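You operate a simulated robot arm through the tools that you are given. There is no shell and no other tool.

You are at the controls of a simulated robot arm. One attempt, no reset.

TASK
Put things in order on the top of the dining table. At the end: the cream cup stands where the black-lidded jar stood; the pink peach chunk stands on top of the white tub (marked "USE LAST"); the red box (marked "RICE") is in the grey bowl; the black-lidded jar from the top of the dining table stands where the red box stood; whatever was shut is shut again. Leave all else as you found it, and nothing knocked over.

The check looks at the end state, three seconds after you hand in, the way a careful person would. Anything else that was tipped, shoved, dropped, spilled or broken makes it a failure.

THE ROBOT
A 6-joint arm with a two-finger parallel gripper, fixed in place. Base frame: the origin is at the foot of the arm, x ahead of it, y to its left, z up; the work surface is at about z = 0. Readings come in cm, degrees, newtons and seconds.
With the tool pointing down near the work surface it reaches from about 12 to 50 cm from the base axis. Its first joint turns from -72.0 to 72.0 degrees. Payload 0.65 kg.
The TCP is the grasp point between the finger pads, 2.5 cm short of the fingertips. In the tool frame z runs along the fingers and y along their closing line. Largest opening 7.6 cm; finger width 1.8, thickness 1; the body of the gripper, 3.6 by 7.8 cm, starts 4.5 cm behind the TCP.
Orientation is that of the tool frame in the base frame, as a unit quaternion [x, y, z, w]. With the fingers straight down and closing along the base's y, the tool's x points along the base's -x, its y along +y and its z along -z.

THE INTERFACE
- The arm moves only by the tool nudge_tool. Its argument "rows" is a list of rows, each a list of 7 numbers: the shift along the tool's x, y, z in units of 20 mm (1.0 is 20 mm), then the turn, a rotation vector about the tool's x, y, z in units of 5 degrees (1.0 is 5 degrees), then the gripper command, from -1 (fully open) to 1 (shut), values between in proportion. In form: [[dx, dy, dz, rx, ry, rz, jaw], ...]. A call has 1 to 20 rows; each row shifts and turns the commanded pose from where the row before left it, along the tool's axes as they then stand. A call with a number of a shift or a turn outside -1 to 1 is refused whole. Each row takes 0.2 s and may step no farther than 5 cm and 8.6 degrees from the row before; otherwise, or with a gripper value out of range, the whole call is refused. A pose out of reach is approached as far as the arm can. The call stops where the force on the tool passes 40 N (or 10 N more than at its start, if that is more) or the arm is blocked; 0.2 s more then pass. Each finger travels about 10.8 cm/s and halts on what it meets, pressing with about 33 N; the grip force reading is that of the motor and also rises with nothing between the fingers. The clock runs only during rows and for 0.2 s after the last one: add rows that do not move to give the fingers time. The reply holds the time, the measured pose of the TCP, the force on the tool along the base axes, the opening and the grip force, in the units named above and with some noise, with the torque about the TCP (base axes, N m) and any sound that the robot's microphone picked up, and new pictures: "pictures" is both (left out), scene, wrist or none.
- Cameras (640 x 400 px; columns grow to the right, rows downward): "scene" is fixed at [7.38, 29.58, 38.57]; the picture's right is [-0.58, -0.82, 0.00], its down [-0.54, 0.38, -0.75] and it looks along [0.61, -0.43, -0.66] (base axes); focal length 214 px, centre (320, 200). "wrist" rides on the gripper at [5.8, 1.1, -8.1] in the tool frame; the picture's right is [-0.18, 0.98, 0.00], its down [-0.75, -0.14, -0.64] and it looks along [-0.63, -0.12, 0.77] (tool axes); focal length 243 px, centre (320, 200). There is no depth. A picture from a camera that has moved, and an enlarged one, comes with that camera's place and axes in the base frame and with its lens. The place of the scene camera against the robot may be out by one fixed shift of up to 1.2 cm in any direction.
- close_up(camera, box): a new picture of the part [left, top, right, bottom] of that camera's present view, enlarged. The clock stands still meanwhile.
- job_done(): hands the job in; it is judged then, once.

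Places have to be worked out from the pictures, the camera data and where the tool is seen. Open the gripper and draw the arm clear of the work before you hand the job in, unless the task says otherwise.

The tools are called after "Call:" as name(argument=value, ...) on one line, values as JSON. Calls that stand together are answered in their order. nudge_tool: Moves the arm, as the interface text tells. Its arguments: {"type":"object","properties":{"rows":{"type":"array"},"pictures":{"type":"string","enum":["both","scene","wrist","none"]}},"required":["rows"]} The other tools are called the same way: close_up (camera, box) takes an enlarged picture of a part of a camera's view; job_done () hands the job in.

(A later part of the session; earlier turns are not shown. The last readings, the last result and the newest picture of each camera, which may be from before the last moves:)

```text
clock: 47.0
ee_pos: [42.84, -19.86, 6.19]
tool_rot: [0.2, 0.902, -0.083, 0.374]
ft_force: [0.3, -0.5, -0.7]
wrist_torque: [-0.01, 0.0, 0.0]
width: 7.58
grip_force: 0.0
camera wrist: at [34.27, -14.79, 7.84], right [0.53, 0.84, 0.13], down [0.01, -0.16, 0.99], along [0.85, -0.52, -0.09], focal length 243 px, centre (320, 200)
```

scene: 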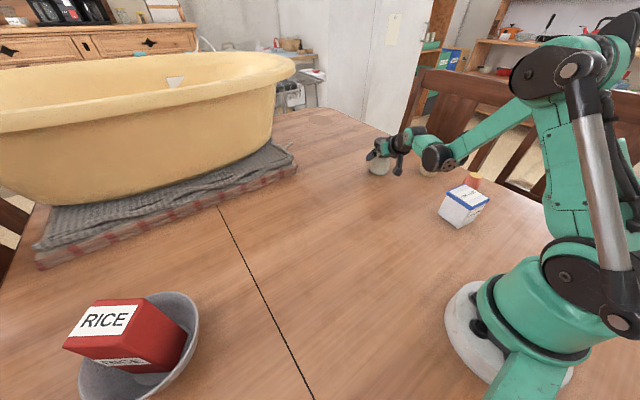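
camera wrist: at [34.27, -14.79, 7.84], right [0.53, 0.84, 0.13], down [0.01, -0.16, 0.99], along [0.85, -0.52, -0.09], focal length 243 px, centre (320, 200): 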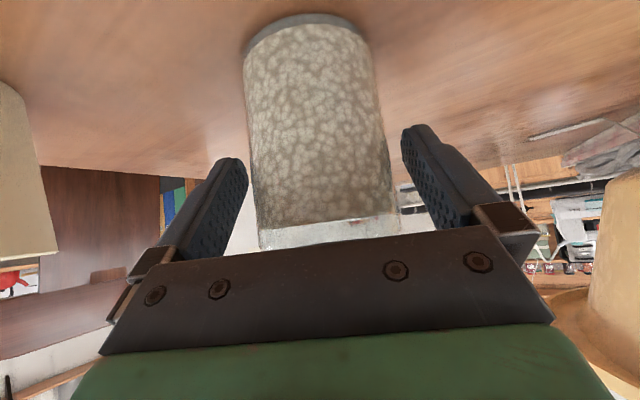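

No contact on the way in, and the jar is between the pads. I close the gripper gently.

Call:
nudge_tool(rows=[[0, 0, 0, 0, 0, 0, -0.8], [0, 0, 0, 0, 0, 0, -0.7], [0, 0, 0, 0, 0, 0, -0.6], [0, 0, 0, 0, 0, 0, -0.4], [0, 0, 0, 0, 0, 0, 0], [0, 0, 0, 0, 0, 0, 1], [0, 0, 0, 0, 0, 0, 1], [0, 0, 0, 0, 0, 0, 1]])

```text
clock: 48.8
ee_pos: [42.73, -19.73, 6.12]
tool_rot: [0.199, 0.902, -0.082, 0.373]
ft_force: [-0.1, -1.7, 0.2]
wrist_torque: [-0.16, 0.0, 0.0]
width: 6.26
grip_force: 33.4
camera wrist: at [34.25, -14.79, 7.84], right [0.53, 0.84, 0.13], down [0.01, -0.16, 0.99], along [0.85, -0.52, -0.09], focal length 243 px, centre (320, 200)
```

scene: 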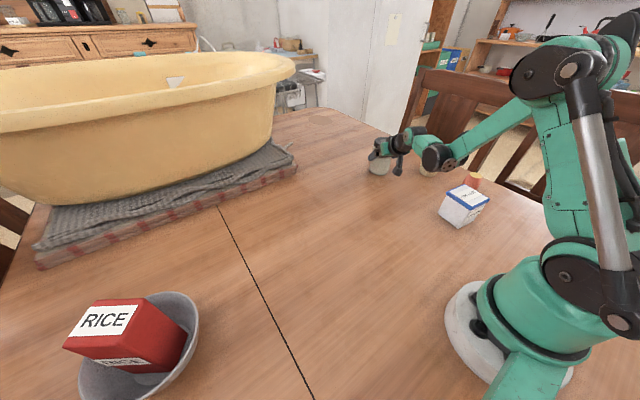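
wrist: 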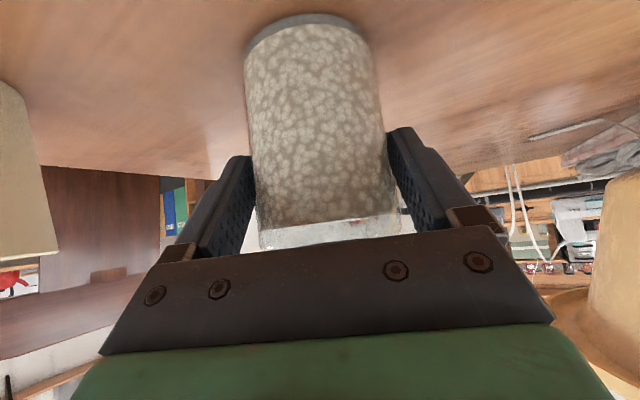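

Call:
close_up(camera="wrist", box=[200, 0, 440, 260])

Call:
close_up(camera="scene", box=[340, 110, 460, 200])

```text
1.54 times, centred on (320, 130) of wrist
camera zoom: at [34.25, -14.79, 7.84], right [0.53, 0.84, 0.13], down [0.01, -0.16, 0.99], along [0.85, -0.52, -0.09], focal length 373 px, centre (320, 308)
```

zoom: 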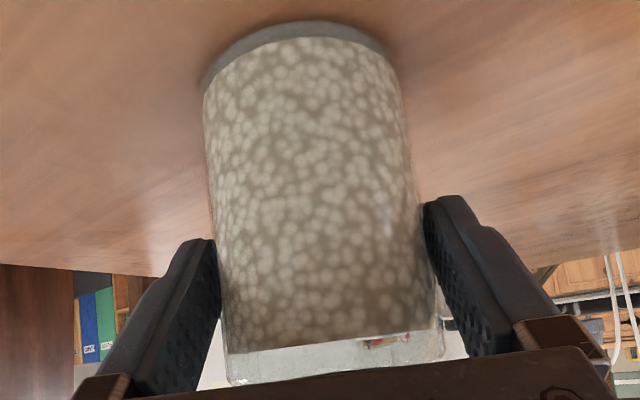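

```text
4.44 times, centred on (400, 155) of scene
camera zoom: at [7.38, 29.58, 38.57], right [-0.58, -0.82, 0.0], down [-0.54, 0.38, -0.75], along [0.61, -0.43, -0.66], focal length 953 px, centre (-36, 400)
```

zoom: 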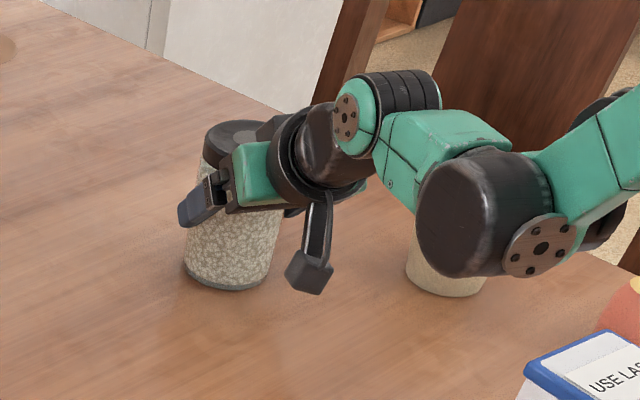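

The fingertips hold the glass body at mid-height, below the lid (width 6.26). I lift 8 cm, then draw the jar in toward the base.

Call:
nudge_tool(rows=[[-0.2, 0, -0.2, 0, 0, 0, 1], [-0.5, 0, -0.5, 0, 0, 0, 1], [-0.707, 0, -0.707, 0, 0, 0, 1], [-0.707, 0, -0.707, 0, 0, 0, 1], [-0.707, 0, -0.707, 0, 0, 0, 1], [0, 0, 0, 0, 0, 0, 1]])

```text
clock: 50.2
ee_pos: [42.65, -19.88, 14.31]
tool_rot: [0.2, 0.902, -0.083, 0.373]
ft_force: [0.9, -0.7, -3.8]
wrist_torque: [0.02, 0.06, 0.0]
width: 6.28
grip_force: 32.9
camera wrist: at [34.2, -14.81, 15.91], right [0.53, 0.84, 0.13], down [0.01, -0.16, 0.99], along [0.85, -0.52, -0.09], focal length 243 px, centre (320, 200)
```

scene: 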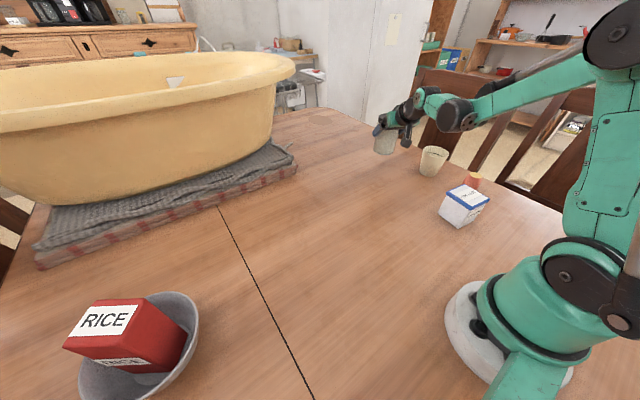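
wrist: 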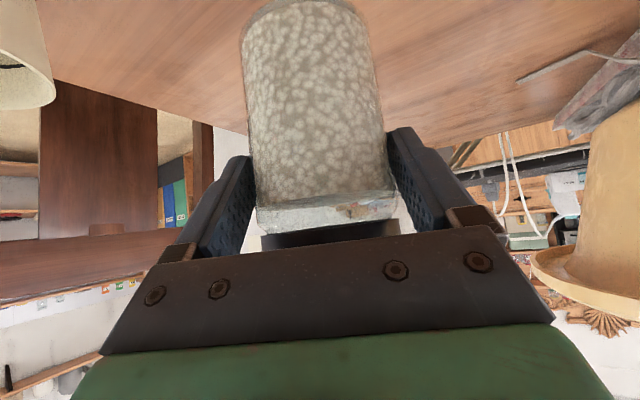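

The jar looks shifted in the picture relative to the fingers, so I inspect it closely before moving on.

Call:
close_up(camera="wrist", box=[200, 0, 440, 260])

Call:
close_up(camera="scene", box=[340, 80, 460, 180])

```text
1.54 times, centred on (320, 130) of wrist
camera zoom: at [34.2, -14.81, 15.91], right [0.53, 0.84, 0.13], down [0.01, -0.16, 0.99], along [0.85, -0.52, -0.09], focal length 373 px, centre (320, 308)
```

zoom: 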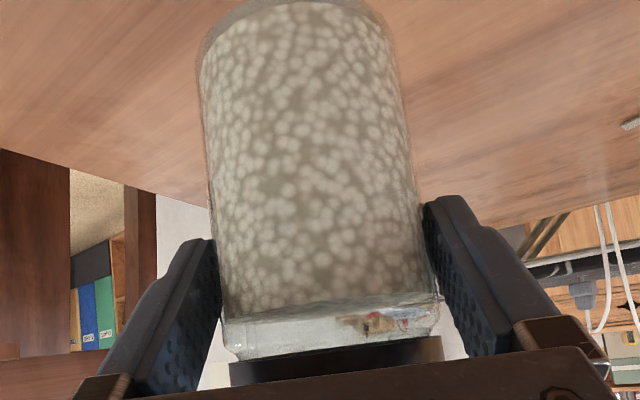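

```text
4.00 times, centred on (400, 130) of scene
camera zoom: at [7.38, 29.58, 38.57], right [-0.58, -0.82, 0.0], down [-0.54, 0.38, -0.75], along [0.61, -0.43, -0.66], focal length 858 px, centre (0, 480)
```

zoom: 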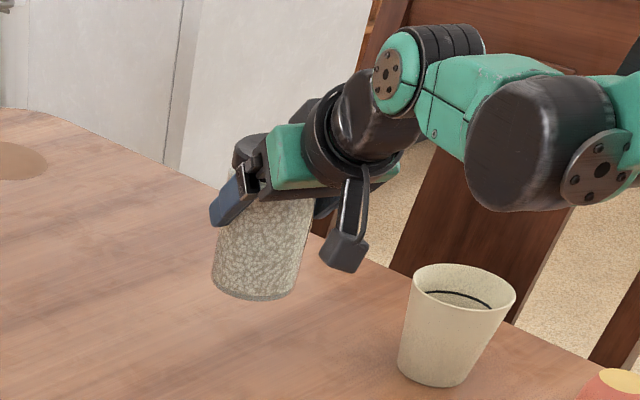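

Call:
nudge_tool(rows=[[0, 0, 0, 0, 0, 0, 1], [0, 0, 0, 0, 0, 0, 1], [0, 0, 0, 0, 0, 0, 1], [0, 0, 0, 0, 0, 0, 1], [0, 0, 0, 0, 0, 0, 1]], pictures="wrist")

Call:
close_up(camera="wrist", box=[200, 0, 440, 260])

```text
clock: 51.4
ee_pos: [42.68, -19.91, 14.29]
tool_rot: [0.2, 0.902, -0.082, 0.373]
ft_force: [0.6, 0.2, -3.5]
wrist_torque: [0.04, 0.04, -0.01]
width: 6.26
grip_force: 32.3
camera wrist: at [34.21, -14.8, 15.88], right [0.53, 0.84, 0.13], down [0.01, -0.16, 0.99], along [0.85, -0.52, -0.09], focal length 243 px, centre (320, 200)
```

wrist: 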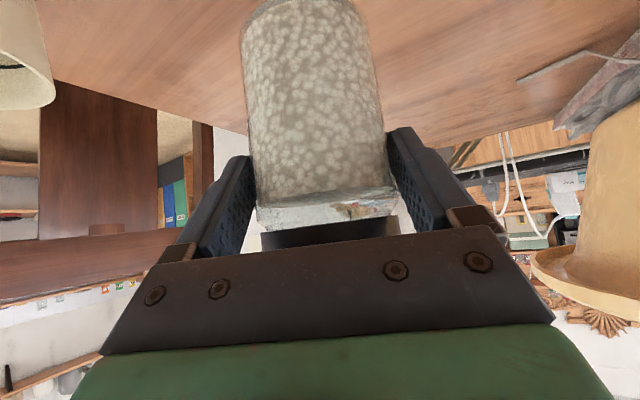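

```text
1.54 times, centred on (320, 130) of wrist
camera zoom: at [34.21, -14.8, 15.88], right [0.53, 0.84, 0.13], down [0.01, -0.16, 0.99], along [0.85, -0.52, -0.09], focal length 373 px, centre (320, 308)
```

zoom: 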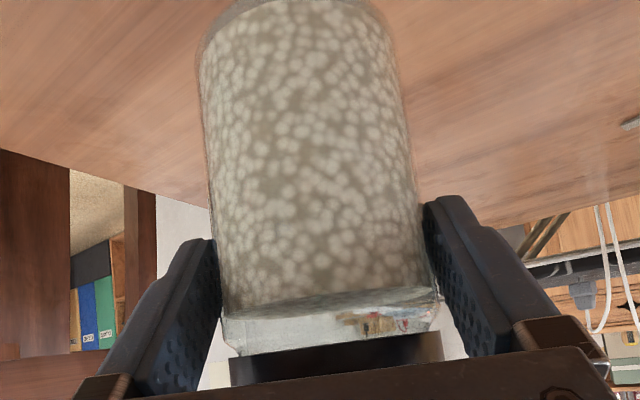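

The jar slid about 1 cm down in the pads during the lift, but it is now steady (no change over 1.2 s) and still upright. I draw it inward slowly to avoid any more slip.

Call:
nudge_tool(rows=[[0.15, 0, -0.15, 0, 0, 0, 1], [0.3, 0, -0.3, 0, 0, 0, 1], [0.42, 0, -0.42, 0, 0, 0, 1], [0.42, 0, -0.42, 0, 0, 0, 1], [0.42, 0, -0.42, 0, 0, 0, 1], [0.42, 0, -0.42, 0, 0, 0, 1], [0.42, 0, -0.42, 0, 0, 0, 1], [0.42, 0, -0.42, 0, 0, 0, 1], [0.42, 0, -0.42, 0, 0, 0, 1], [0.42, 0, -0.42, 0, 0, 0, 1], [0.42, 0, -0.42, 0, 0, 0, 1], [0.42, 0, -0.42, 0, 0, 0, 1], [0.42, 0, -0.42, 0, 0, 0, 1], [0.42, 0, -0.42, 0, 0, 0, 1], [0.42, 0, -0.42, 0, 0, 0, 1], [0.3, 0, -0.3, 0, 0, 0, 1], [0.15, 0, -0.15, 0, 0, 0, 1], [0, 0, 0, 0, 0, 0, 1]])

Call:
close_up(camera="wrist", box=[200, 0, 440, 260])

```text
clock: 55.2
ee_pos: [26.37, -12.21, 14.06]
tool_rot: [0.2, 0.902, -0.082, 0.373]
ft_force: [0.4, 0.6, -4.5]
wrist_torque: [0.03, 0.03, -0.01]
width: 6.25
grip_force: 33.4
camera wrist: at [17.85, -7.21, 15.73], right [0.53, 0.84, 0.13], down [0.01, -0.16, 0.99], along [0.85, -0.52, -0.09], focal length 243 px, centre (320, 200)
```

scene: 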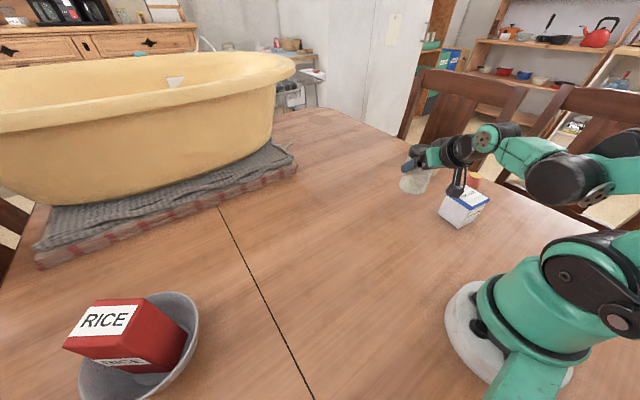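
wrist: 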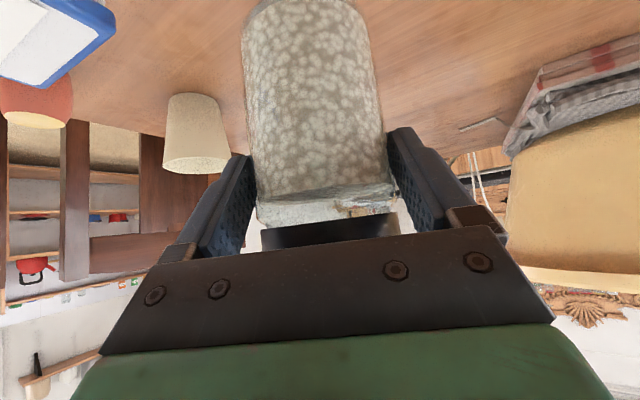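

```text
1.54 times, centred on (320, 130) of wrist
camera zoom: at [17.85, -7.21, 15.73], right [0.53, 0.84, 0.13], down [0.01, -0.16, 0.99], along [0.85, -0.52, -0.09], focal length 373 px, centre (320, 308)
```

zoom: 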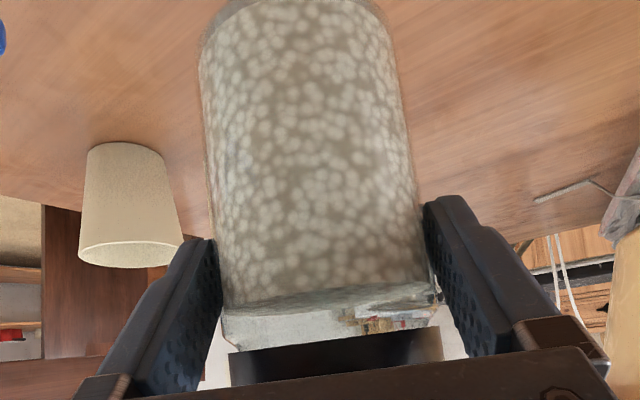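

Call:
close_up(camera="scene", box=[370, 110, 500, 230])

```text
3.33 times, centred on (435, 170) of scene
camera zoom: at [7.38, 29.58, 38.57], right [-0.58, -0.82, 0.0], down [-0.54, 0.38, -0.75], along [0.61, -0.43, -0.66], focal length 715 px, centre (-63, 300)
```

zoom: 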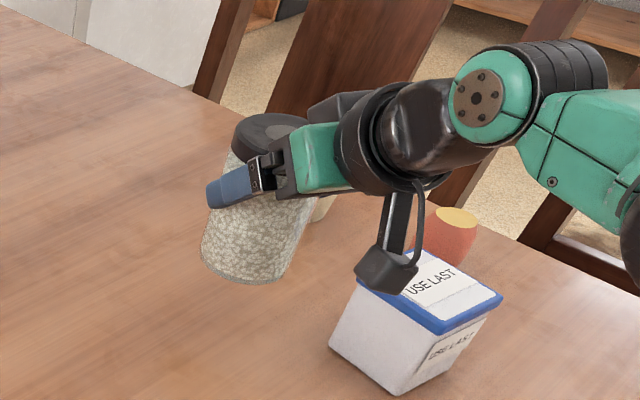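

The grip is holding (about 1 mm creep) and the jar is within a few degrees of upright. I swing it around the base toward the rice spot at a gentle speed.

Call:
nudge_tool(rows=[[0, 0.253, 0, -0.1414, 0, -0.1414, 1], [0.006, 0.507, -0.006, -0.2828, 0, -0.2828, 1], [0.014, 0.76, -0.014, -0.4243, 0, -0.4243, 1], [0.014, 0.76, -0.014, -0.4243, 0, -0.4243, 1], [0.014, 0.76, -0.014, -0.4243, 0, -0.4243, 1], [0.014, 0.76, -0.014, -0.4243, 0, -0.4243, 1], [0.014, 0.76, -0.014, -0.4243, 0, -0.4243, 1], [0.014, 0.76, -0.014, -0.4243, 0, -0.4243, 1], [0.014, 0.76, -0.014, -0.4243, 0, -0.4243, 1], [0.014, 0.76, -0.014, -0.4243, 0, -0.4243, 1], [0.014, 0.76, -0.014, -0.4243, 0, -0.4243, 1], [0.014, 0.76, -0.014, -0.4243, 0, -0.4243, 1], [0.014, 0.76, -0.014, -0.4243, 0, -0.4243, 1], [0.014, 0.76, -0.014, -0.4243, 0, -0.4243, 1], [0.014, 0.76, -0.014, -0.4243, 0, -0.4243, 1], [0.014, 0.76, -0.014, -0.4243, 0, -0.4243, 1], [0.014, 0.76, -0.014, -0.4243, 0, -0.4243, 1], [0.006, 0.507, -0.006, -0.2828, 0, -0.2828, 1], [0, 0.253, 0, -0.1414, 0, -0.1414, 1]], pictures="wrist")

```text
clock: 59.2
ee_pos: [26.07, 12.77, 14.06]
tool_rot: [-0.207, 0.9, 0.086, 0.373]
ft_force: [0.5, 0.1, -3.2]
wrist_torque: [0.01, 0.08, 0.01]
width: 6.29
grip_force: 33.2
camera wrist: at [16.73, 9.42, 15.75], right [-0.31, 0.94, 0.13], down [0.13, -0.09, 0.99], along [0.94, 0.33, -0.09], focal length 243 px, centre (320, 200)
```

wrist: 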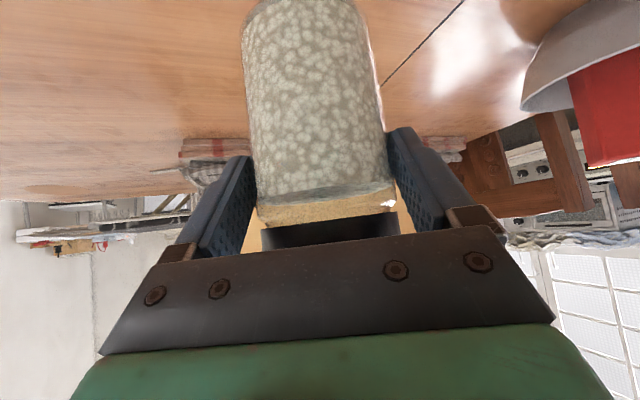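

The jar is unchanged in the grip. I continue the swing to azimuth 55°.

Call:
nudge_tool(rows=[[0, 0.253, 0, -0.1414, 0, -0.1414, 1], [0.006, 0.507, -0.006, -0.2828, 0, -0.2828, 1], [0.014, 0.76, -0.014, -0.4243, 0, -0.4243, 1], [0.014, 0.76, -0.014, -0.4243, 0, -0.4243, 1], [0.014, 0.76, -0.014, -0.4243, 0, -0.4243, 1], [0.014, 0.76, -0.014, -0.4243, 0, -0.4243, 1], [0.014, 0.76, -0.014, -0.4243, 0, -0.4243, 1], [0.014, 0.76, -0.014, -0.4243, 0, -0.4243, 1], [0.014, 0.76, -0.014, -0.4243, 0, -0.4243, 1], [0.006, 0.507, -0.006, -0.2828, 0, -0.2828, 1], [0.005, 0.456, -0.005, -0.2546, 0, -0.2546, 1], [0, 0.253, 0, -0.1414, 0, -0.1414, 1], [0, 0, 0, 0, 0, 0, 1]])

Call:
close_up(camera="wrist", box=[200, 0, 440, 260])

Call:
close_up(camera="scene", box=[220, 230, 400, 380])

```text
clock: 62.0
ee_pos: [16.71, 23.68, 14.02]
tool_rot: [-0.426, 0.82, 0.177, 0.339]
ft_force: [0.0, 0.2, -3.9]
wrist_torque: [-0.04, 0.02, -0.02]
width: 6.25
grip_force: 33.2
camera wrist: at [10.16, 16.26, 15.72], right [-0.73, 0.67, 0.13], down [0.16, -0.02, 0.99], along [0.67, 0.74, -0.09], focal length 243 px, centre (320, 200)
```

scene: 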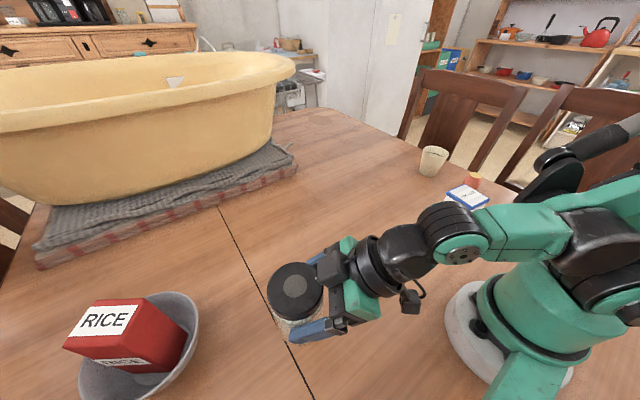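
wrist: 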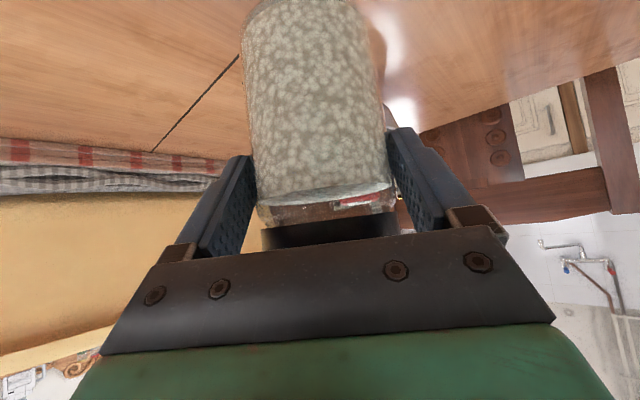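

```text
1.54 times, centred on (320, 130) of wrist
camera zoom: at [10.16, 16.26, 15.72], right [-0.73, 0.67, 0.13], down [0.16, -0.02, 0.99], along [0.67, 0.74, -0.09], focal length 373 px, centre (320, 308)
```

zoom: 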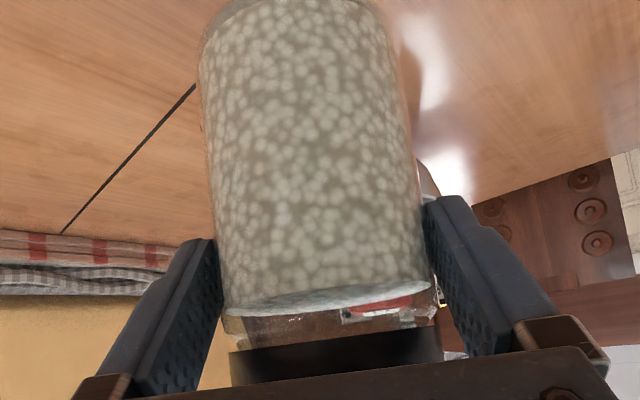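

```text
2.67 times, centred on (310, 305) of scene
camera zoom: at [7.38, 29.58, 38.57], right [-0.58, -0.82, 0.0], down [-0.54, 0.38, -0.75], along [0.61, -0.43, -0.66], focal length 572 px, centre (347, -80)
```

zoom: 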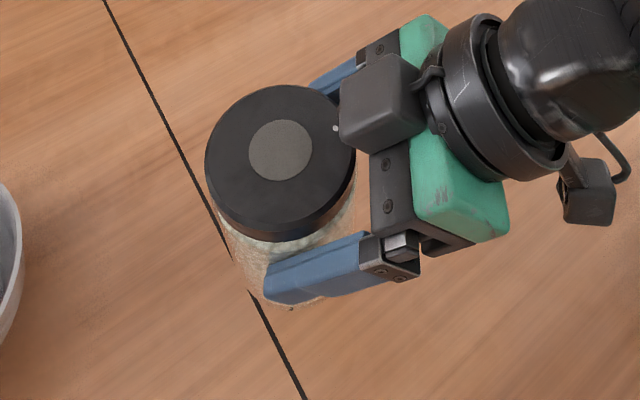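

The jar hangs nearly upright with its axis near (17.5, 24.9). I shift 8 mm outward to land it on the rice spot (17.9, 25.5), and lower it to just above the table.

Call:
nudge_tool(rows=[[-0.1415, 0, 0.1415, 0, 0, 0, 1], [-0.1415, 0, 0.1415, 0, 0, 0, 1], [0.2, 0, 0.2, 0, 0, 0, 1], [0.354, 0, 0.354, 0, 0, 0, 1], [0.354, 0, 0.354, 0, 0, 0, 1], [0.354, 0, 0.354, 0, 0, 0, 1], [0.354, 0, 0.354, 0, 0, 0, 1], [0.354, 0, 0.354, 0, 0, 0, 1], [0.15, 0, 0.15, 0, 0, 0, 1], [0, 0, 0, 0, 0, 0, 1]])

Call:
close_up(camera="scene", box=[220, 250, 400, 400])

```text
clock: 64.2
ee_pos: [17.25, 24.38, 8.98]
tool_rot: [-0.425, 0.82, 0.176, 0.34]
ft_force: [-0.3, -0.1, -4.0]
wrist_torque: [-0.05, 0.06, 0.01]
width: 6.29
grip_force: 32.9
out of reach, approached as far as the arm can: row 8, 9
camera wrist: at [10.63, 16.98, 10.49], right [-0.73, 0.67, 0.13], down [0.16, -0.02, 0.99], along [0.67, 0.74, -0.1], focal length 243 px, centre (320, 200)
```

scene: 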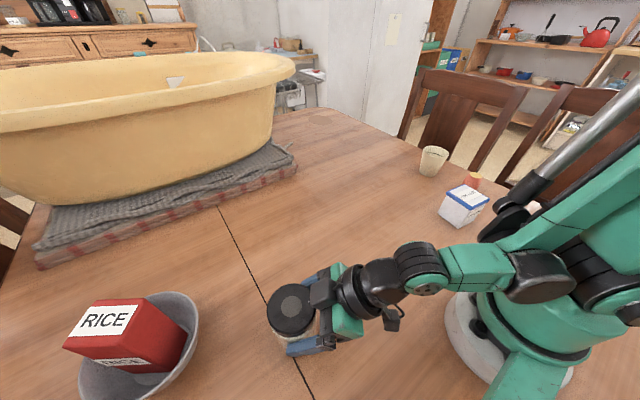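
wrist: 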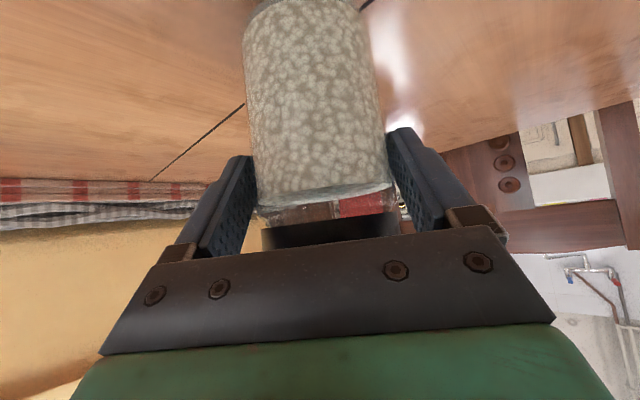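

```text
2.67 times, centred on (310, 325) of scene
camera zoom: at [7.38, 29.58, 38.57], right [-0.58, -0.82, 0.0], down [-0.54, 0.38, -0.75], along [0.61, -0.43, -0.66], focal length 572 px, centre (347, -133)
```

zoom: 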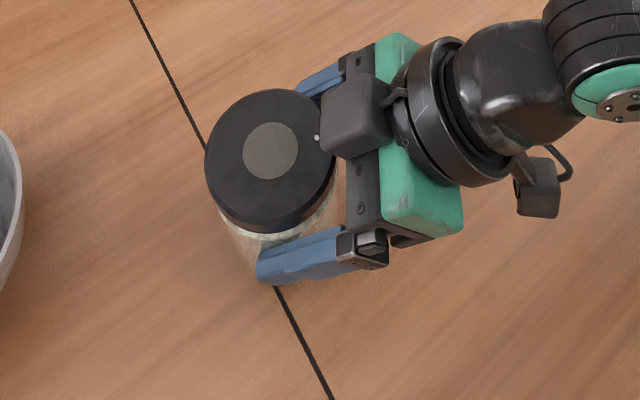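

The arm cannot go lower with this heading so close to its base, and the jar bottom is still about 1.7 cm up. I rise a little and rotate the heading 60° about the vertical, which puts the wrist farther from the base with the jar kept upright.

Call:
nudge_tool(rows=[[-0.15, 0, -0.15, 0, 0, 0, 1], [-0.25, 0, -0.25, 0, 0, 0, 1], [-0.25, 0, -0.25, 0, 0, 0, 1], [0, 0, 0, -0.283, 0, -0.283, 1], [0, 0, 0, -0.566, 0, -0.566, 1], [0, 0, 0, -0.566, 0, -0.566, 1], [0, 0, 0, -0.566, 0, -0.566, 1], [0, 0, 0, -0.566, 0, -0.566, 1], [0, 0, 0, -0.566, 0, -0.566, 1], [0, 0, 0, -0.566, 0, -0.566, 1], [0, 0, 0, -0.566, 0, -0.566, 1], [0, 0, 0, -0.566, 0, -0.566, 1], [0, 0, 0, -0.566, 0, -0.566, 1], [0, 0, 0, -0.566, 0, -0.566, 1], [0, 0, 0, -0.566, 0, -0.566, 1], [0, 0, 0, -0.566, 0, -0.566, 1], [0, 0, 0, -0.566, 0, -0.566, 1], [0, 0, 0, -0.566, 0, -0.566, 1], [0, 0, 0, -0.283, 0, -0.283, 1]])

Call:
close_up(camera="scene", box=[220, 230, 400, 380])

```text
clock: 68.2
ee_pos: [17.27, 24.34, 10.73]
tool_rot: [0.779, -0.497, -0.323, -0.207]
ft_force: [-0.5, 0.0, -3.9]
wrist_torque: [-0.06, 0.03, -0.01]
width: 6.27
grip_force: 32.8
camera wrist: at [20.31, 14.99, 12.39], right [-0.95, -0.3, 0.13], down [0.09, 0.13, 0.99], along [-0.31, 0.95, -0.09], focal length 243 px, centre (320, 200)
```

scene: 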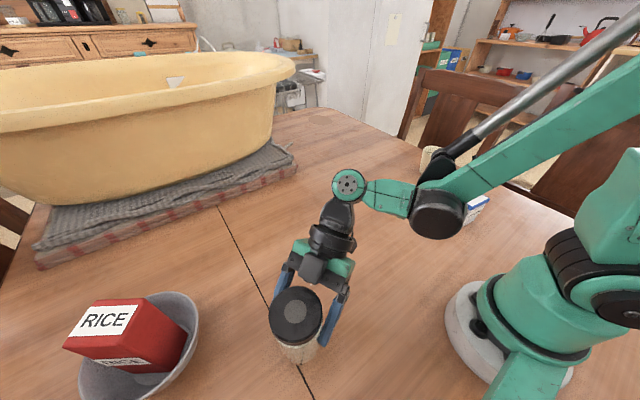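
wrist: 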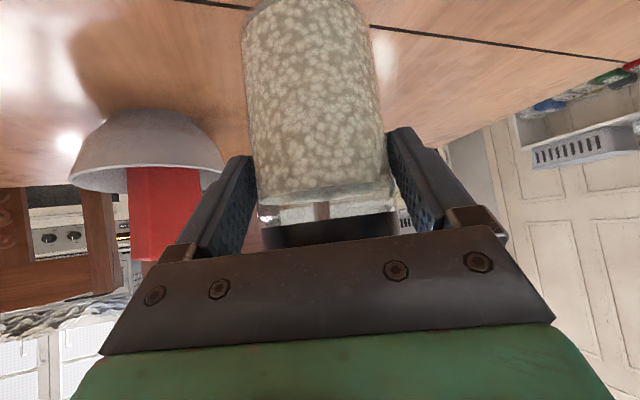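

```text
2.67 times, centred on (310, 305) of scene
camera zoom: at [7.38, 29.58, 38.57], right [-0.58, -0.82, 0.0], down [-0.54, 0.38, -0.75], along [0.61, -0.43, -0.66], focal length 572 px, centre (347, -80)
```

zoom: 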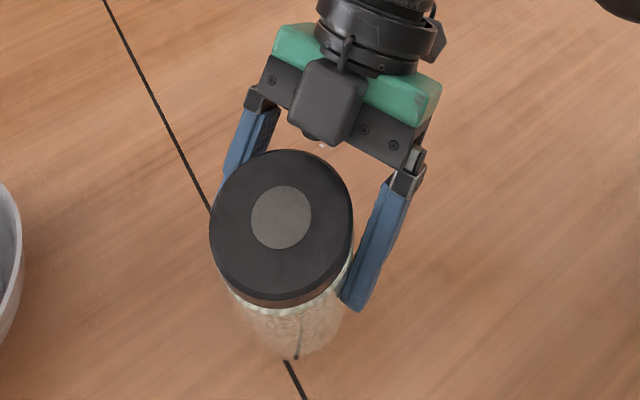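

This heading works, with the jar near (16.7, 25.6). I shift +1.2 cm in x and lower it to about 0.6 cm above the table.

Call:
nudge_tool(rows=[[0.106, -0.261, -0.106, 0, 0, 0, 1], [0.106, -0.261, -0.106, 0, 0, 0, 1], [0.25, 0, 0.25, 0, 0, 0, 1], [0.354, 0, 0.354, 0, 0, 0, 1], [0.354, 0, 0.354, 0, 0, 0, 1], [0, 0, 0, 0, 0, 0, 1]])

```text
clock: 69.6
ee_pos: [18.6, 24.31, 7.89]
tool_rot: [0.778, -0.499, -0.322, -0.206]
ft_force: [0.1, -0.1, -3.0]
wrist_torque: [-0.01, -0.03, 0.04]
width: 6.28
grip_force: 32.6
camera wrist: at [21.63, 14.87, 9.59], right [-0.95, -0.29, 0.13], down [0.09, 0.13, 0.99], along [-0.31, 0.95, -0.09], focal length 243 px, centre (320, 200)
```

scene: 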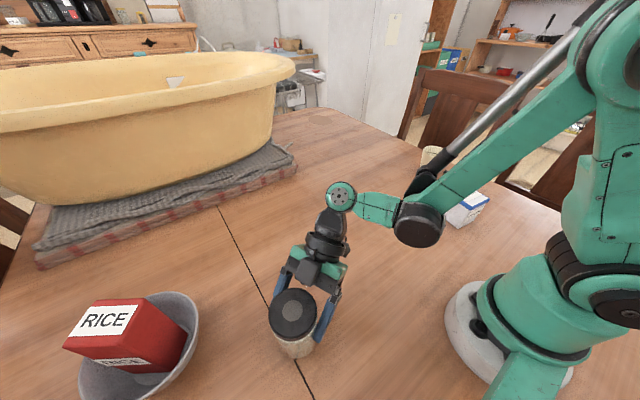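
wrist: 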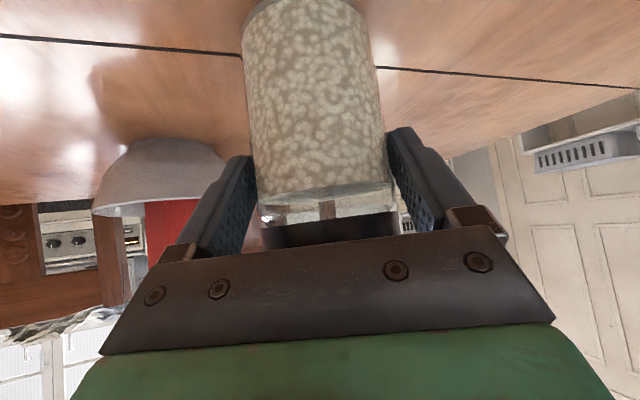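

Reachable. I now feel for the table in 2–3 mm steps.

Call:
nudge_tool(rows=[[0.106, 0, 0.106, 0, 0, 0, 1], [0, 0, 0, 0, 0, 0, 1]], pictures="none")

```text
clock: 70.2
ee_pos: [18.48, 24.3, 7.57]
tool_rot: [0.779, -0.497, -0.323, -0.206]
ft_force: [-0.2, 0.3, -3.3]
wrist_torque: [-0.06, -0.01, 0.01]
width: 6.25
grip_force: 32.9
```

Call:
nudge_tool(rows=[[0.07, 0, 0.07, 0, 0, 0, 1], [0, 0, 0, 0, 0, 0, 1]], pictures="none")

```text
clock: 70.8
ee_pos: [18.48, 24.34, 7.52]
tool_rot: [0.778, -0.498, -0.322, -0.207]
ft_force: [2.1, -6.3, 18.6]
wrist_torque: [0.34, 0.26, 0.11]
width: 6.26
grip_force: 33.5
```

Contact with the table. I relieve the pressure slightly and then open in steps.

Call:
nudge_tool(rows=[[-0.025, 0, -0.025, 0, 0, 0, 1], [0, 0, 0, 0, 0, 0, 1]], pictures="none")

```text
clock: 71.4
ee_pos: [18.49, 24.29, 7.49]
tool_rot: [0.779, -0.498, -0.322, -0.205]
ft_force: [0.0, -0.1, -3.9]
wrist_torque: [-0.02, -0.01, 0.01]
width: 6.28
grip_force: 32.4
```

Call:
nudge_tool(rows=[[0, 0, 0, 0, 0, 0, -0.66], [0, 0, 0, 0, 0, 0, -0.7], [0, 0, 0, 0, 0, 0, -0.75], [0, 0, 0, 0, 0, 0, -0.85], [0, 0, 0, 0, 0, 0, -1], [0, 0, 0, 0, 0, 0, -1], [0, 0, 0, 0, 0, 0, -1]])

Call:
close_up(camera="wrist", box=[200, 0, 440, 260])

```text
clock: 73.0
ee_pos: [18.46, 24.28, 7.59]
tool_rot: [0.778, -0.499, -0.322, -0.206]
ft_force: [-0.3, -0.3, 0.0]
wrist_torque: [0.03, 0.01, -0.01]
width: 7.6
grip_force: 0.1
camera wrist: at [21.54, 14.94, 9.17], right [-0.95, -0.29, 0.13], down [0.09, 0.13, 0.99], along [-0.31, 0.95, -0.09], focal length 243 px, centre (320, 200)
```

scene: 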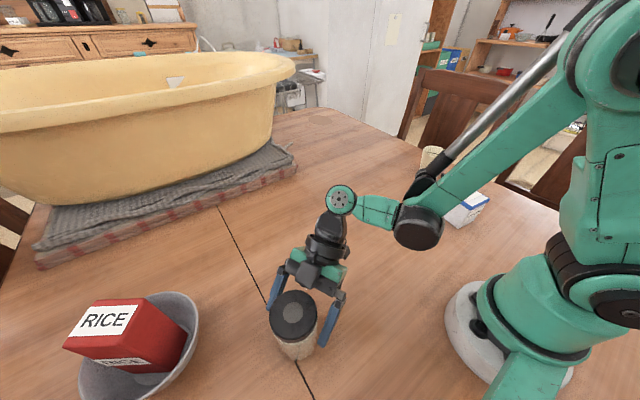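
wrist: 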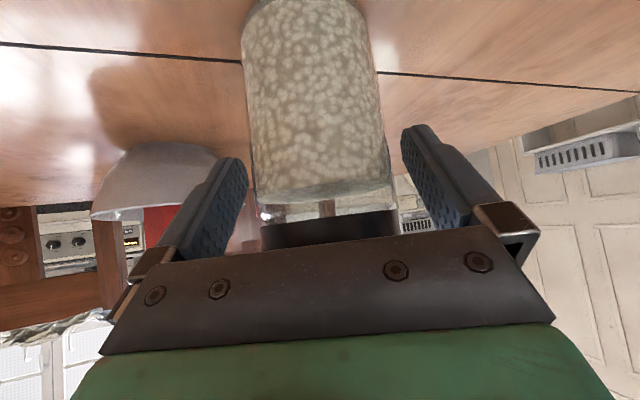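

```text
1.54 times, centred on (320, 130) of wrist
camera zoom: at [21.54, 14.94, 9.17], right [-0.95, -0.29, 0.13], down [0.09, 0.13, 0.99], along [-0.31, 0.95, -0.09], focal length 373 px, centre (320, 308)
```

zoom: 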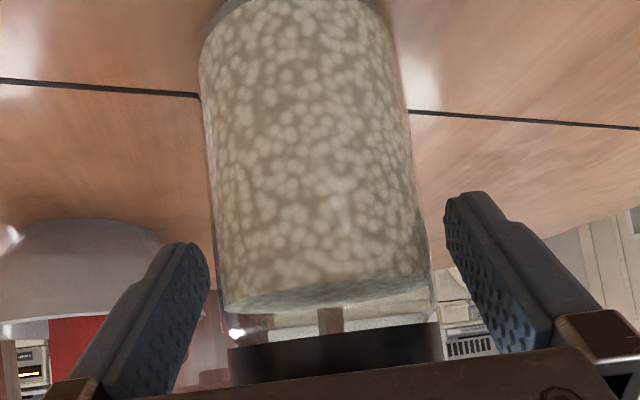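

The jar stands free on the rice spot. I back straight out along the fingers' heading, then rise.

Call:
nudge_tool(rows=[[0.2, 0, -0.2, 0, 0, 0, -1], [0.3, 0, -0.3, 0, 0, 0, -1], [0.5, 0, -0.5, 0, 0, 0, -1], [0.6, 0, -0.6, 0, 0, 0, -1], [0.6, 0, -0.6, 0, 0, 0, -1], [0.6, 0, -0.6, 0, 0, 0, -1], [0.6, 0, -0.6, 0, 0, 0, -1], [-0.5, 0, -0.5, 0, 0, 0, -1], [-0.7, 0, -0.7, 0, 0, 0, -1], [-0.7, 0, -0.7, 0, 0, 0, -1], [-0.7, 0, -0.7, 0, 0, 0, -1], [0, 0, 0, 0, 0, 0, -1]])

Call:
close_up(camera="scene", box=[220, 230, 400, 380])

```text
clock: 75.6
ee_pos: [22.43, 15.64, 15.11]
tool_rot: [0.778, -0.498, -0.322, -0.206]
ft_force: [0.5, 0.2, 0.3]
wrist_torque: [-0.03, 0.0, -0.02]
width: 7.61
grip_force: 0.2
camera wrist: at [25.49, 6.27, 16.6], right [-0.95, -0.29, 0.13], down [0.1, 0.13, 0.99], along [-0.31, 0.95, -0.09], focal length 243 px, centre (320, 200)
```

scene: 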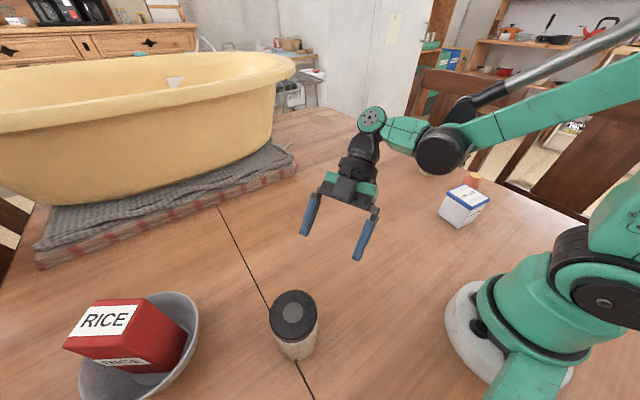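
wrist: 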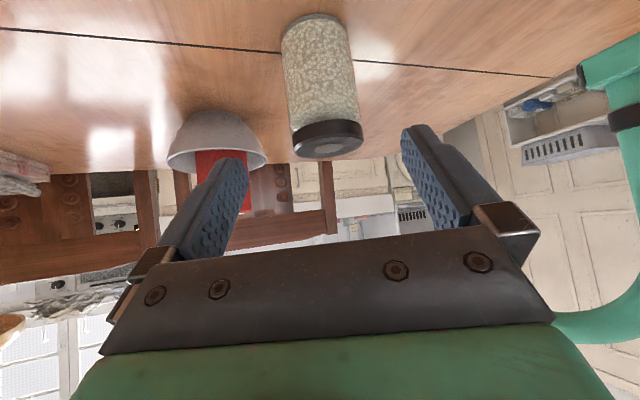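

```text
2.67 times, centred on (310, 305) of scene
camera zoom: at [7.38, 29.58, 38.57], right [-0.58, -0.82, 0.0], down [-0.54, 0.38, -0.75], along [0.61, -0.43, -0.66], focal length 572 px, centre (347, -80)
```

zoom: 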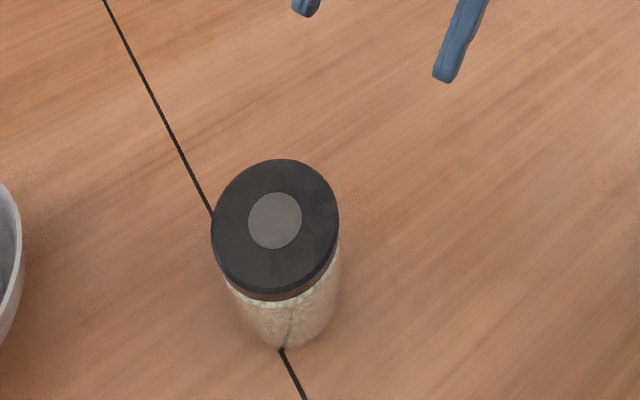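

The jar stands within ~3 mm of the rice box's spot. Next is the cup: it tapers (rim ≈7 cm, base ≈5.3 cm), so I plan a rim-wall grasp from above. I level the tool, rise and turn toward it.

Call:
nudge_tool(rows=[[0, 0, 0, 0, 1, 0, -1], [0, 0, 0, 0, 1, 0, -1], [0, 0, 0, 0, 1, 0, -1], [0, 0, 0, 0, 1, 0, -1], [0, 0, 0, 0, 1, 0, -1], [0, 0, 0, 0, 1, 0, -1], [0, 0, 0, 0, 1, 0, -1], [0, 0, 0, 0, 1, 0, -1], [0, 0, 0, 0, 1, 0, -1], [0, 0, -1, 0, 0, 0, -1], [0, 0, -1, 0, 0, 0, -1], [0, 0, -1, 0, 0, 0, -1], [0, 0, -1, 0, 0, 0, -1], [0, 0, 0, 0, 0, 1, -1], [0, 0, 0, 0, 0, 1, -1], [0, 0, 0, 0, 0, 1, -1], [0, 0, 0, 0, 0, 1, -1], [0, 0, 0, 0, 0, 1, -1], [0, 0, 0, 0, 0, 1, -1], [0, 0, 0, 0, 0, 1, -1]], pictures="none")

```text
clock: 79.8
ee_pos: [22.59, 15.59, 22.95]
tool_rot: [-0.64, 0.768, 0.0, 0.0]
ft_force: [-0.7, -0.3, 0.3]
wrist_torque: [0.02, 0.01, -0.03]
width: 7.62
grip_force: 0.0
```

Call:
nudge_tool(rows=[[0, 0, 0, 0, 0, 1, -1], [0, 0, 0, 0, 0, 1, -1], [0, 0, 0, 0, 0, 1, -1], [0, 0, 0, 0, 0, 1, -1], [0, 0, 0, 0, 0, 1, -1], [0, 0, 0, 0, 0, 1, -1], [0, 0, 0, 0, 0, 0.72, -1], [0.705, -0.99, 0, 0, 0, 0, -1], [0.705, -0.99, 0, 0, 0, 0, -1], [0.705, -0.99, 0, 0, 0, 0, -1], [0.705, -0.99, 0, 0, 0, 0, -1], [0.705, -0.99, 0, 0, 0, 0, -1], [0.705, -0.99, 0, 0, 0, 0, -1], [0.705, -0.99, 0, 0, 0, 0, -1], [0.705, -0.99, 0, 0, 0, 0, -1], [0.705, -0.99, 0, 0, 0, 0, -1], [0.705, -0.99, 0, 0, 0, 0, -1], [0.705, -0.99, 0, 0, 0, 0, -1], [0.705, -0.99, 0, 0, 0, 0, -1], [0.705, -0.99, 0, 0, 0, 0, -1]], pictures="both")

```text
clock: 84.0
ee_pos: [28.39, -15.41, 23.02]
tool_rot: [-0.392, 0.92, 0.001, 0.0]
ft_force: [0.5, -0.2, 0.3]
wrist_torque: [0.01, -0.01, -0.01]
width: 7.58
grip_force: 0.1
camera wrist: at [23.5, -18.93, 31.12], right [-0.58, 0.81, 0.0], down [0.62, 0.45, 0.64], along [0.52, 0.37, -0.77], focal length 243 px, centre (320, 200)
```

scene: 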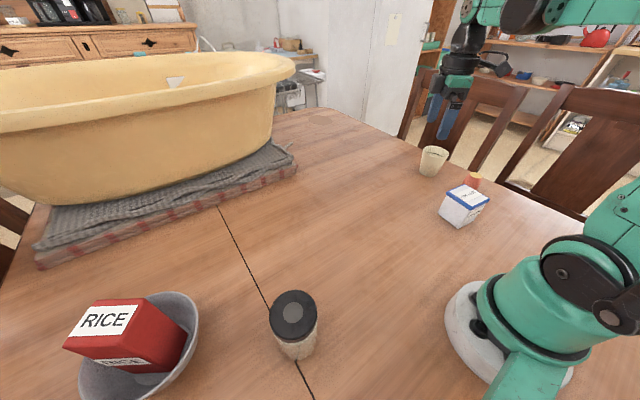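
wrist: 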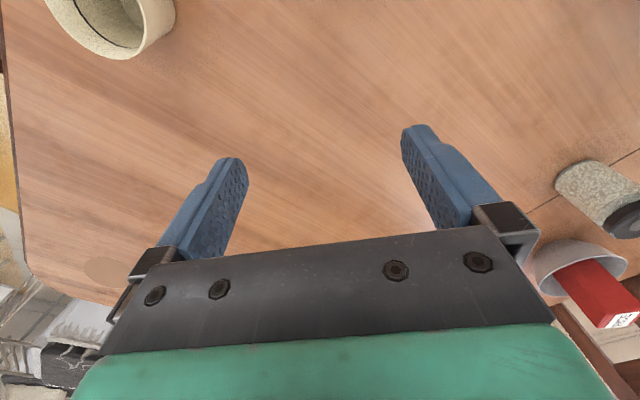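

Call:
nudge_tool(rows=[[0.62, -0.857, 0.2, 0, 0, 0, -1], [0.62, -0.857, 0.2, 0, 0, 0, -1], [0.62, -0.857, 0.2, 0, 0, 0, -1], [0.62, -0.857, 0.2, 0, 0, 0, -1], [0.62, -0.857, 0.2, 0, 0, 0, -1], [0.62, -0.857, 0.2, 0, 0, 0, -1], [0.62, -0.857, 0.2, 0, 0, 0, -1], [0, 0, 0, 0, 0, 0, -1]], pictures="both")

Call:
close_up(camera="wrist", box=[200, 0, 420, 200])

```text
clock: 85.8
ee_pos: [31.1, -29.99, 20.15]
tool_rot: [-0.392, 0.92, 0.0, 0.0]
ft_force: [-0.3, -0.1, 1.2]
wrist_torque: [0.0, -0.04, 0.01]
width: 7.61
grip_force: 0.2
camera wrist: at [26.17, -33.5, 28.27], right [-0.58, 0.81, 0.0], down [0.62, 0.45, 0.64], along [0.52, 0.37, -0.77], focal length 243 px, centre (320, 200)
```

scene: 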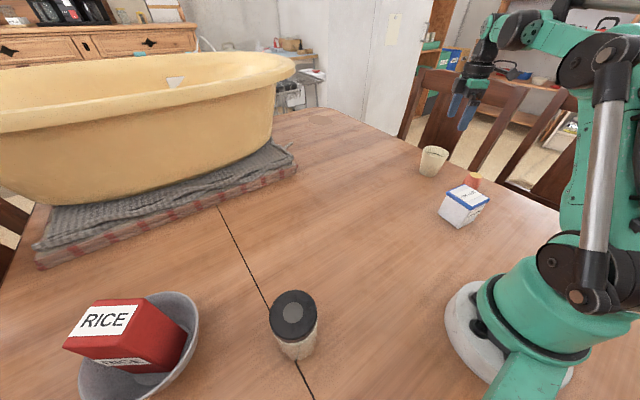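
wrist: 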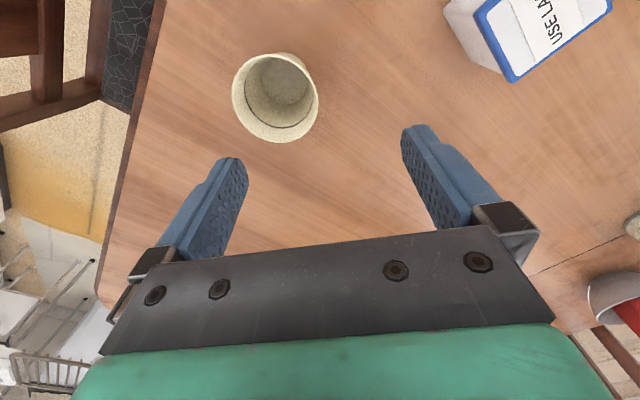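

```text
2.00 times, centred on (310, 100) of wrist
camera zoom: at [26.17, -33.5, 28.27], right [-0.58, 0.81, 0.0], down [0.62, 0.45, 0.64], along [0.52, 0.37, -0.77], focal length 485 px, centre (340, 400)
```

zoom: 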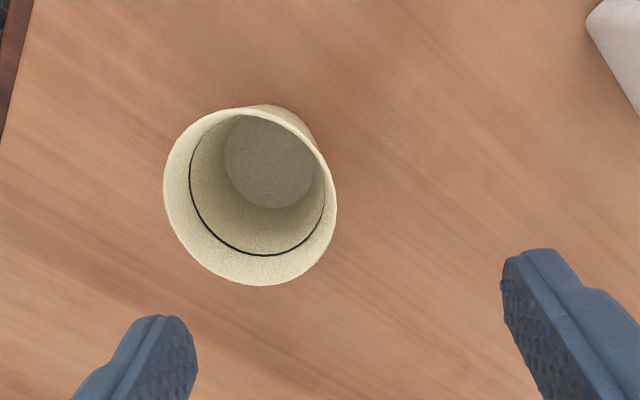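

The cup is empty (the dark line is just a ring), about 7.2 cm tall, and its axis is near (33.65, -32.7). I tilt 7° to match the wall slope, set the opening to ~4.4 cm and position above the wall nearest the base.

Call:
nudge_tool(rows=[[0, 0, 0, 1, 0, 0, -0.158], [0, 0, 0, 0.4, 0, 0, -0.158], [0.0214, 0.0577, 0.893, 0, 0, 0, -0.158], [0.0214, 0.0577, 0.893, 0, 0, 0, -0.158], [0.0214, 0.0577, 0.893, 0, 0, 0, -0.158], [0.0214, 0.0577, 0.893, 0, 0, 0, -0.158], [0, 0, 0, 0, 0, 0, -0.158]], pictures="both")

Call:
close_up(camera="wrist", box=[200, 40, 420, 240])

```text
clock: 87.4
ee_pos: [31.19, -30.53, 12.91]
tool_rot: [-0.392, 0.918, -0.056, 0.024]
ft_force: [-0.4, -0.4, 0.8]
wrist_torque: [0.0, -0.01, -0.01]
width: 4.38
grip_force: 0.1
camera wrist: at [25.67, -33.21, 20.8], right [-0.58, 0.81, -0.12], down [0.57, 0.5, 0.66], along [0.59, 0.31, -0.75], focal length 243 px, centre (320, 200)
```

scene: 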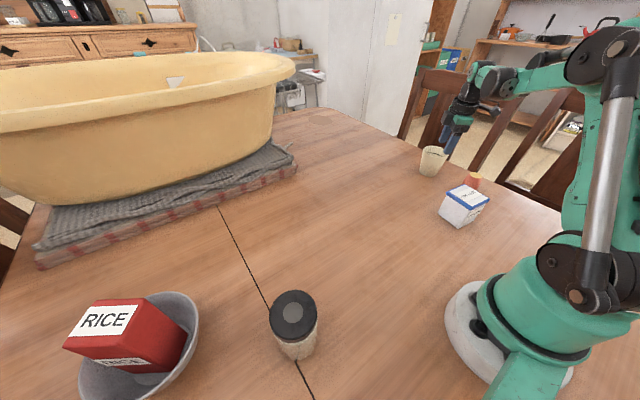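
wrist: 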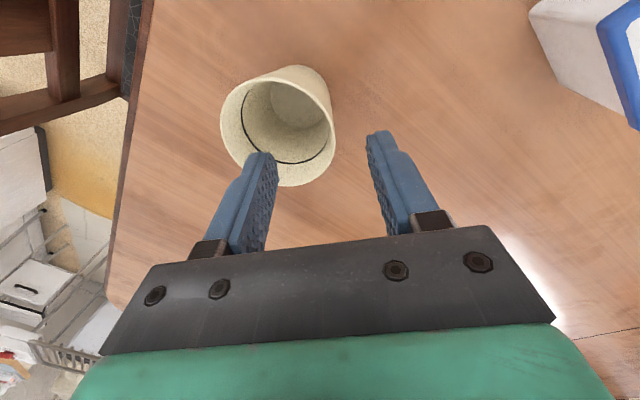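

```text
2.00 times, centred on (310, 140) of wrist
camera zoom: at [25.67, -33.21, 20.8], right [-0.58, 0.81, -0.12], down [0.57, 0.5, 0.66], along [0.59, 0.31, -0.75], focal length 485 px, centre (340, 320)
```

zoom: 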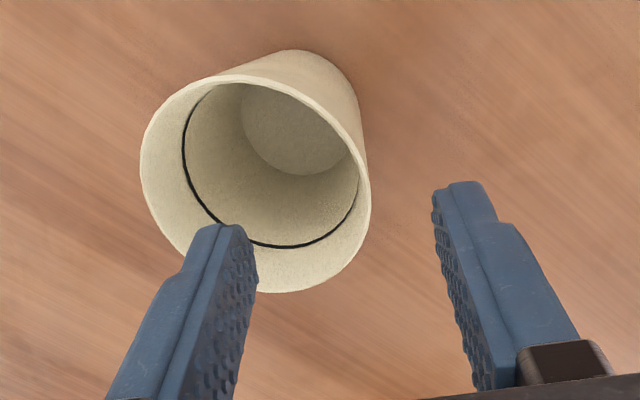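

The wall nearest the base is at about (31.3, -30.45) at grasp height, and my TCP is almost over it. I lower until the tips just straddle the rim and then check.

Call:
nudge_tool(rows=[[-0.0133, 0.0867, 0.728, 0, 0, 0, -0.158], [-0.0133, 0.0867, 0.728, 0, 0, 0, -0.158], [-0.0133, 0.0867, 0.728, 0, 0, 0, -0.158], [0, 0, 0, 0, 0, 0, -0.158]], pictures="both")

Call:
close_up(camera="wrist", box=[200, 60, 420, 260])

Call:
close_up(camera="scene", box=[390, 110, 490, 200])

```text
clock: 88.4
ee_pos: [31.23, -30.44, 8.57]
tool_rot: [-0.392, 0.918, -0.056, 0.024]
ft_force: [-0.1, 0.6, 0.4]
wrist_torque: [0.01, 0.0, -0.02]
width: 4.38
grip_force: 0.0
camera wrist: at [25.69, -33.19, 16.51], right [-0.58, 0.81, -0.12], down [0.57, 0.5, 0.66], along [0.59, 0.31, -0.75], focal length 243 px, centre (320, 200)
```

scene: 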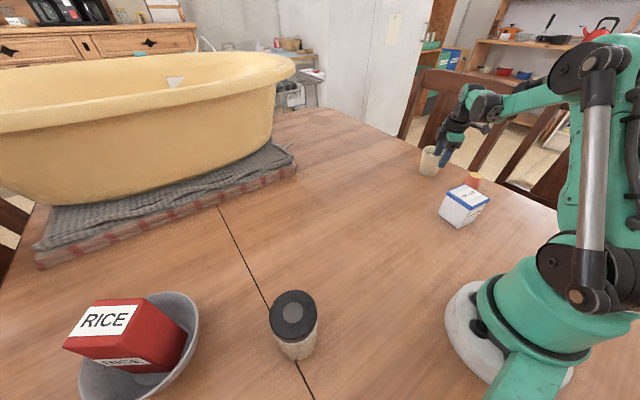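
wrist: 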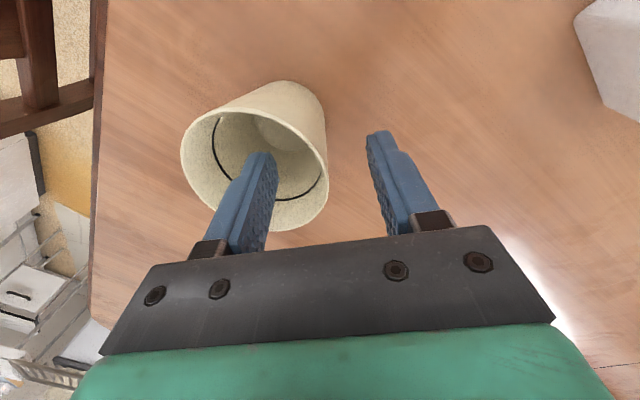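

```text
2.00 times, centred on (310, 160) of wrist
camera zoom: at [25.69, -33.19, 16.51], right [-0.58, 0.81, -0.12], down [0.57, 0.5, 0.66], along [0.59, 0.31, -0.75], focal length 485 px, centre (340, 280)
```

zoom: 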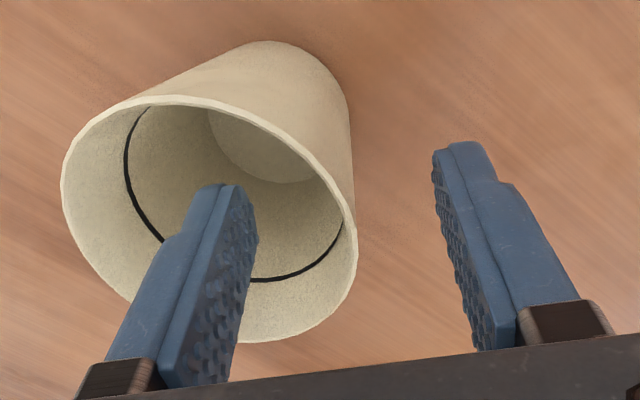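

```text
4.44 times, centred on (440, 155) of scene
camera zoom: at [7.38, 29.58, 38.57], right [-0.58, -0.82, 0.0], down [-0.54, 0.38, -0.75], along [0.61, -0.43, -0.66], focal length 953 px, centre (-213, 400)
```

zoom: 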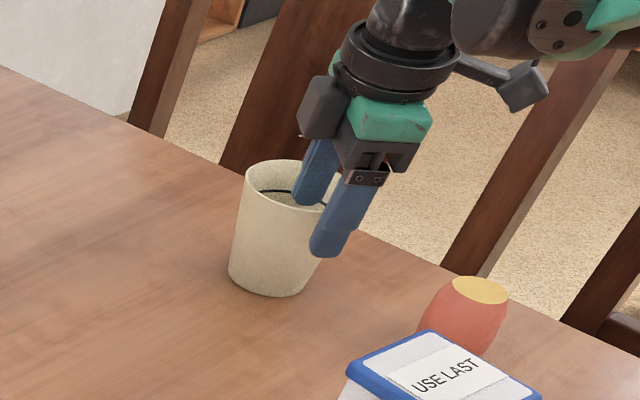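

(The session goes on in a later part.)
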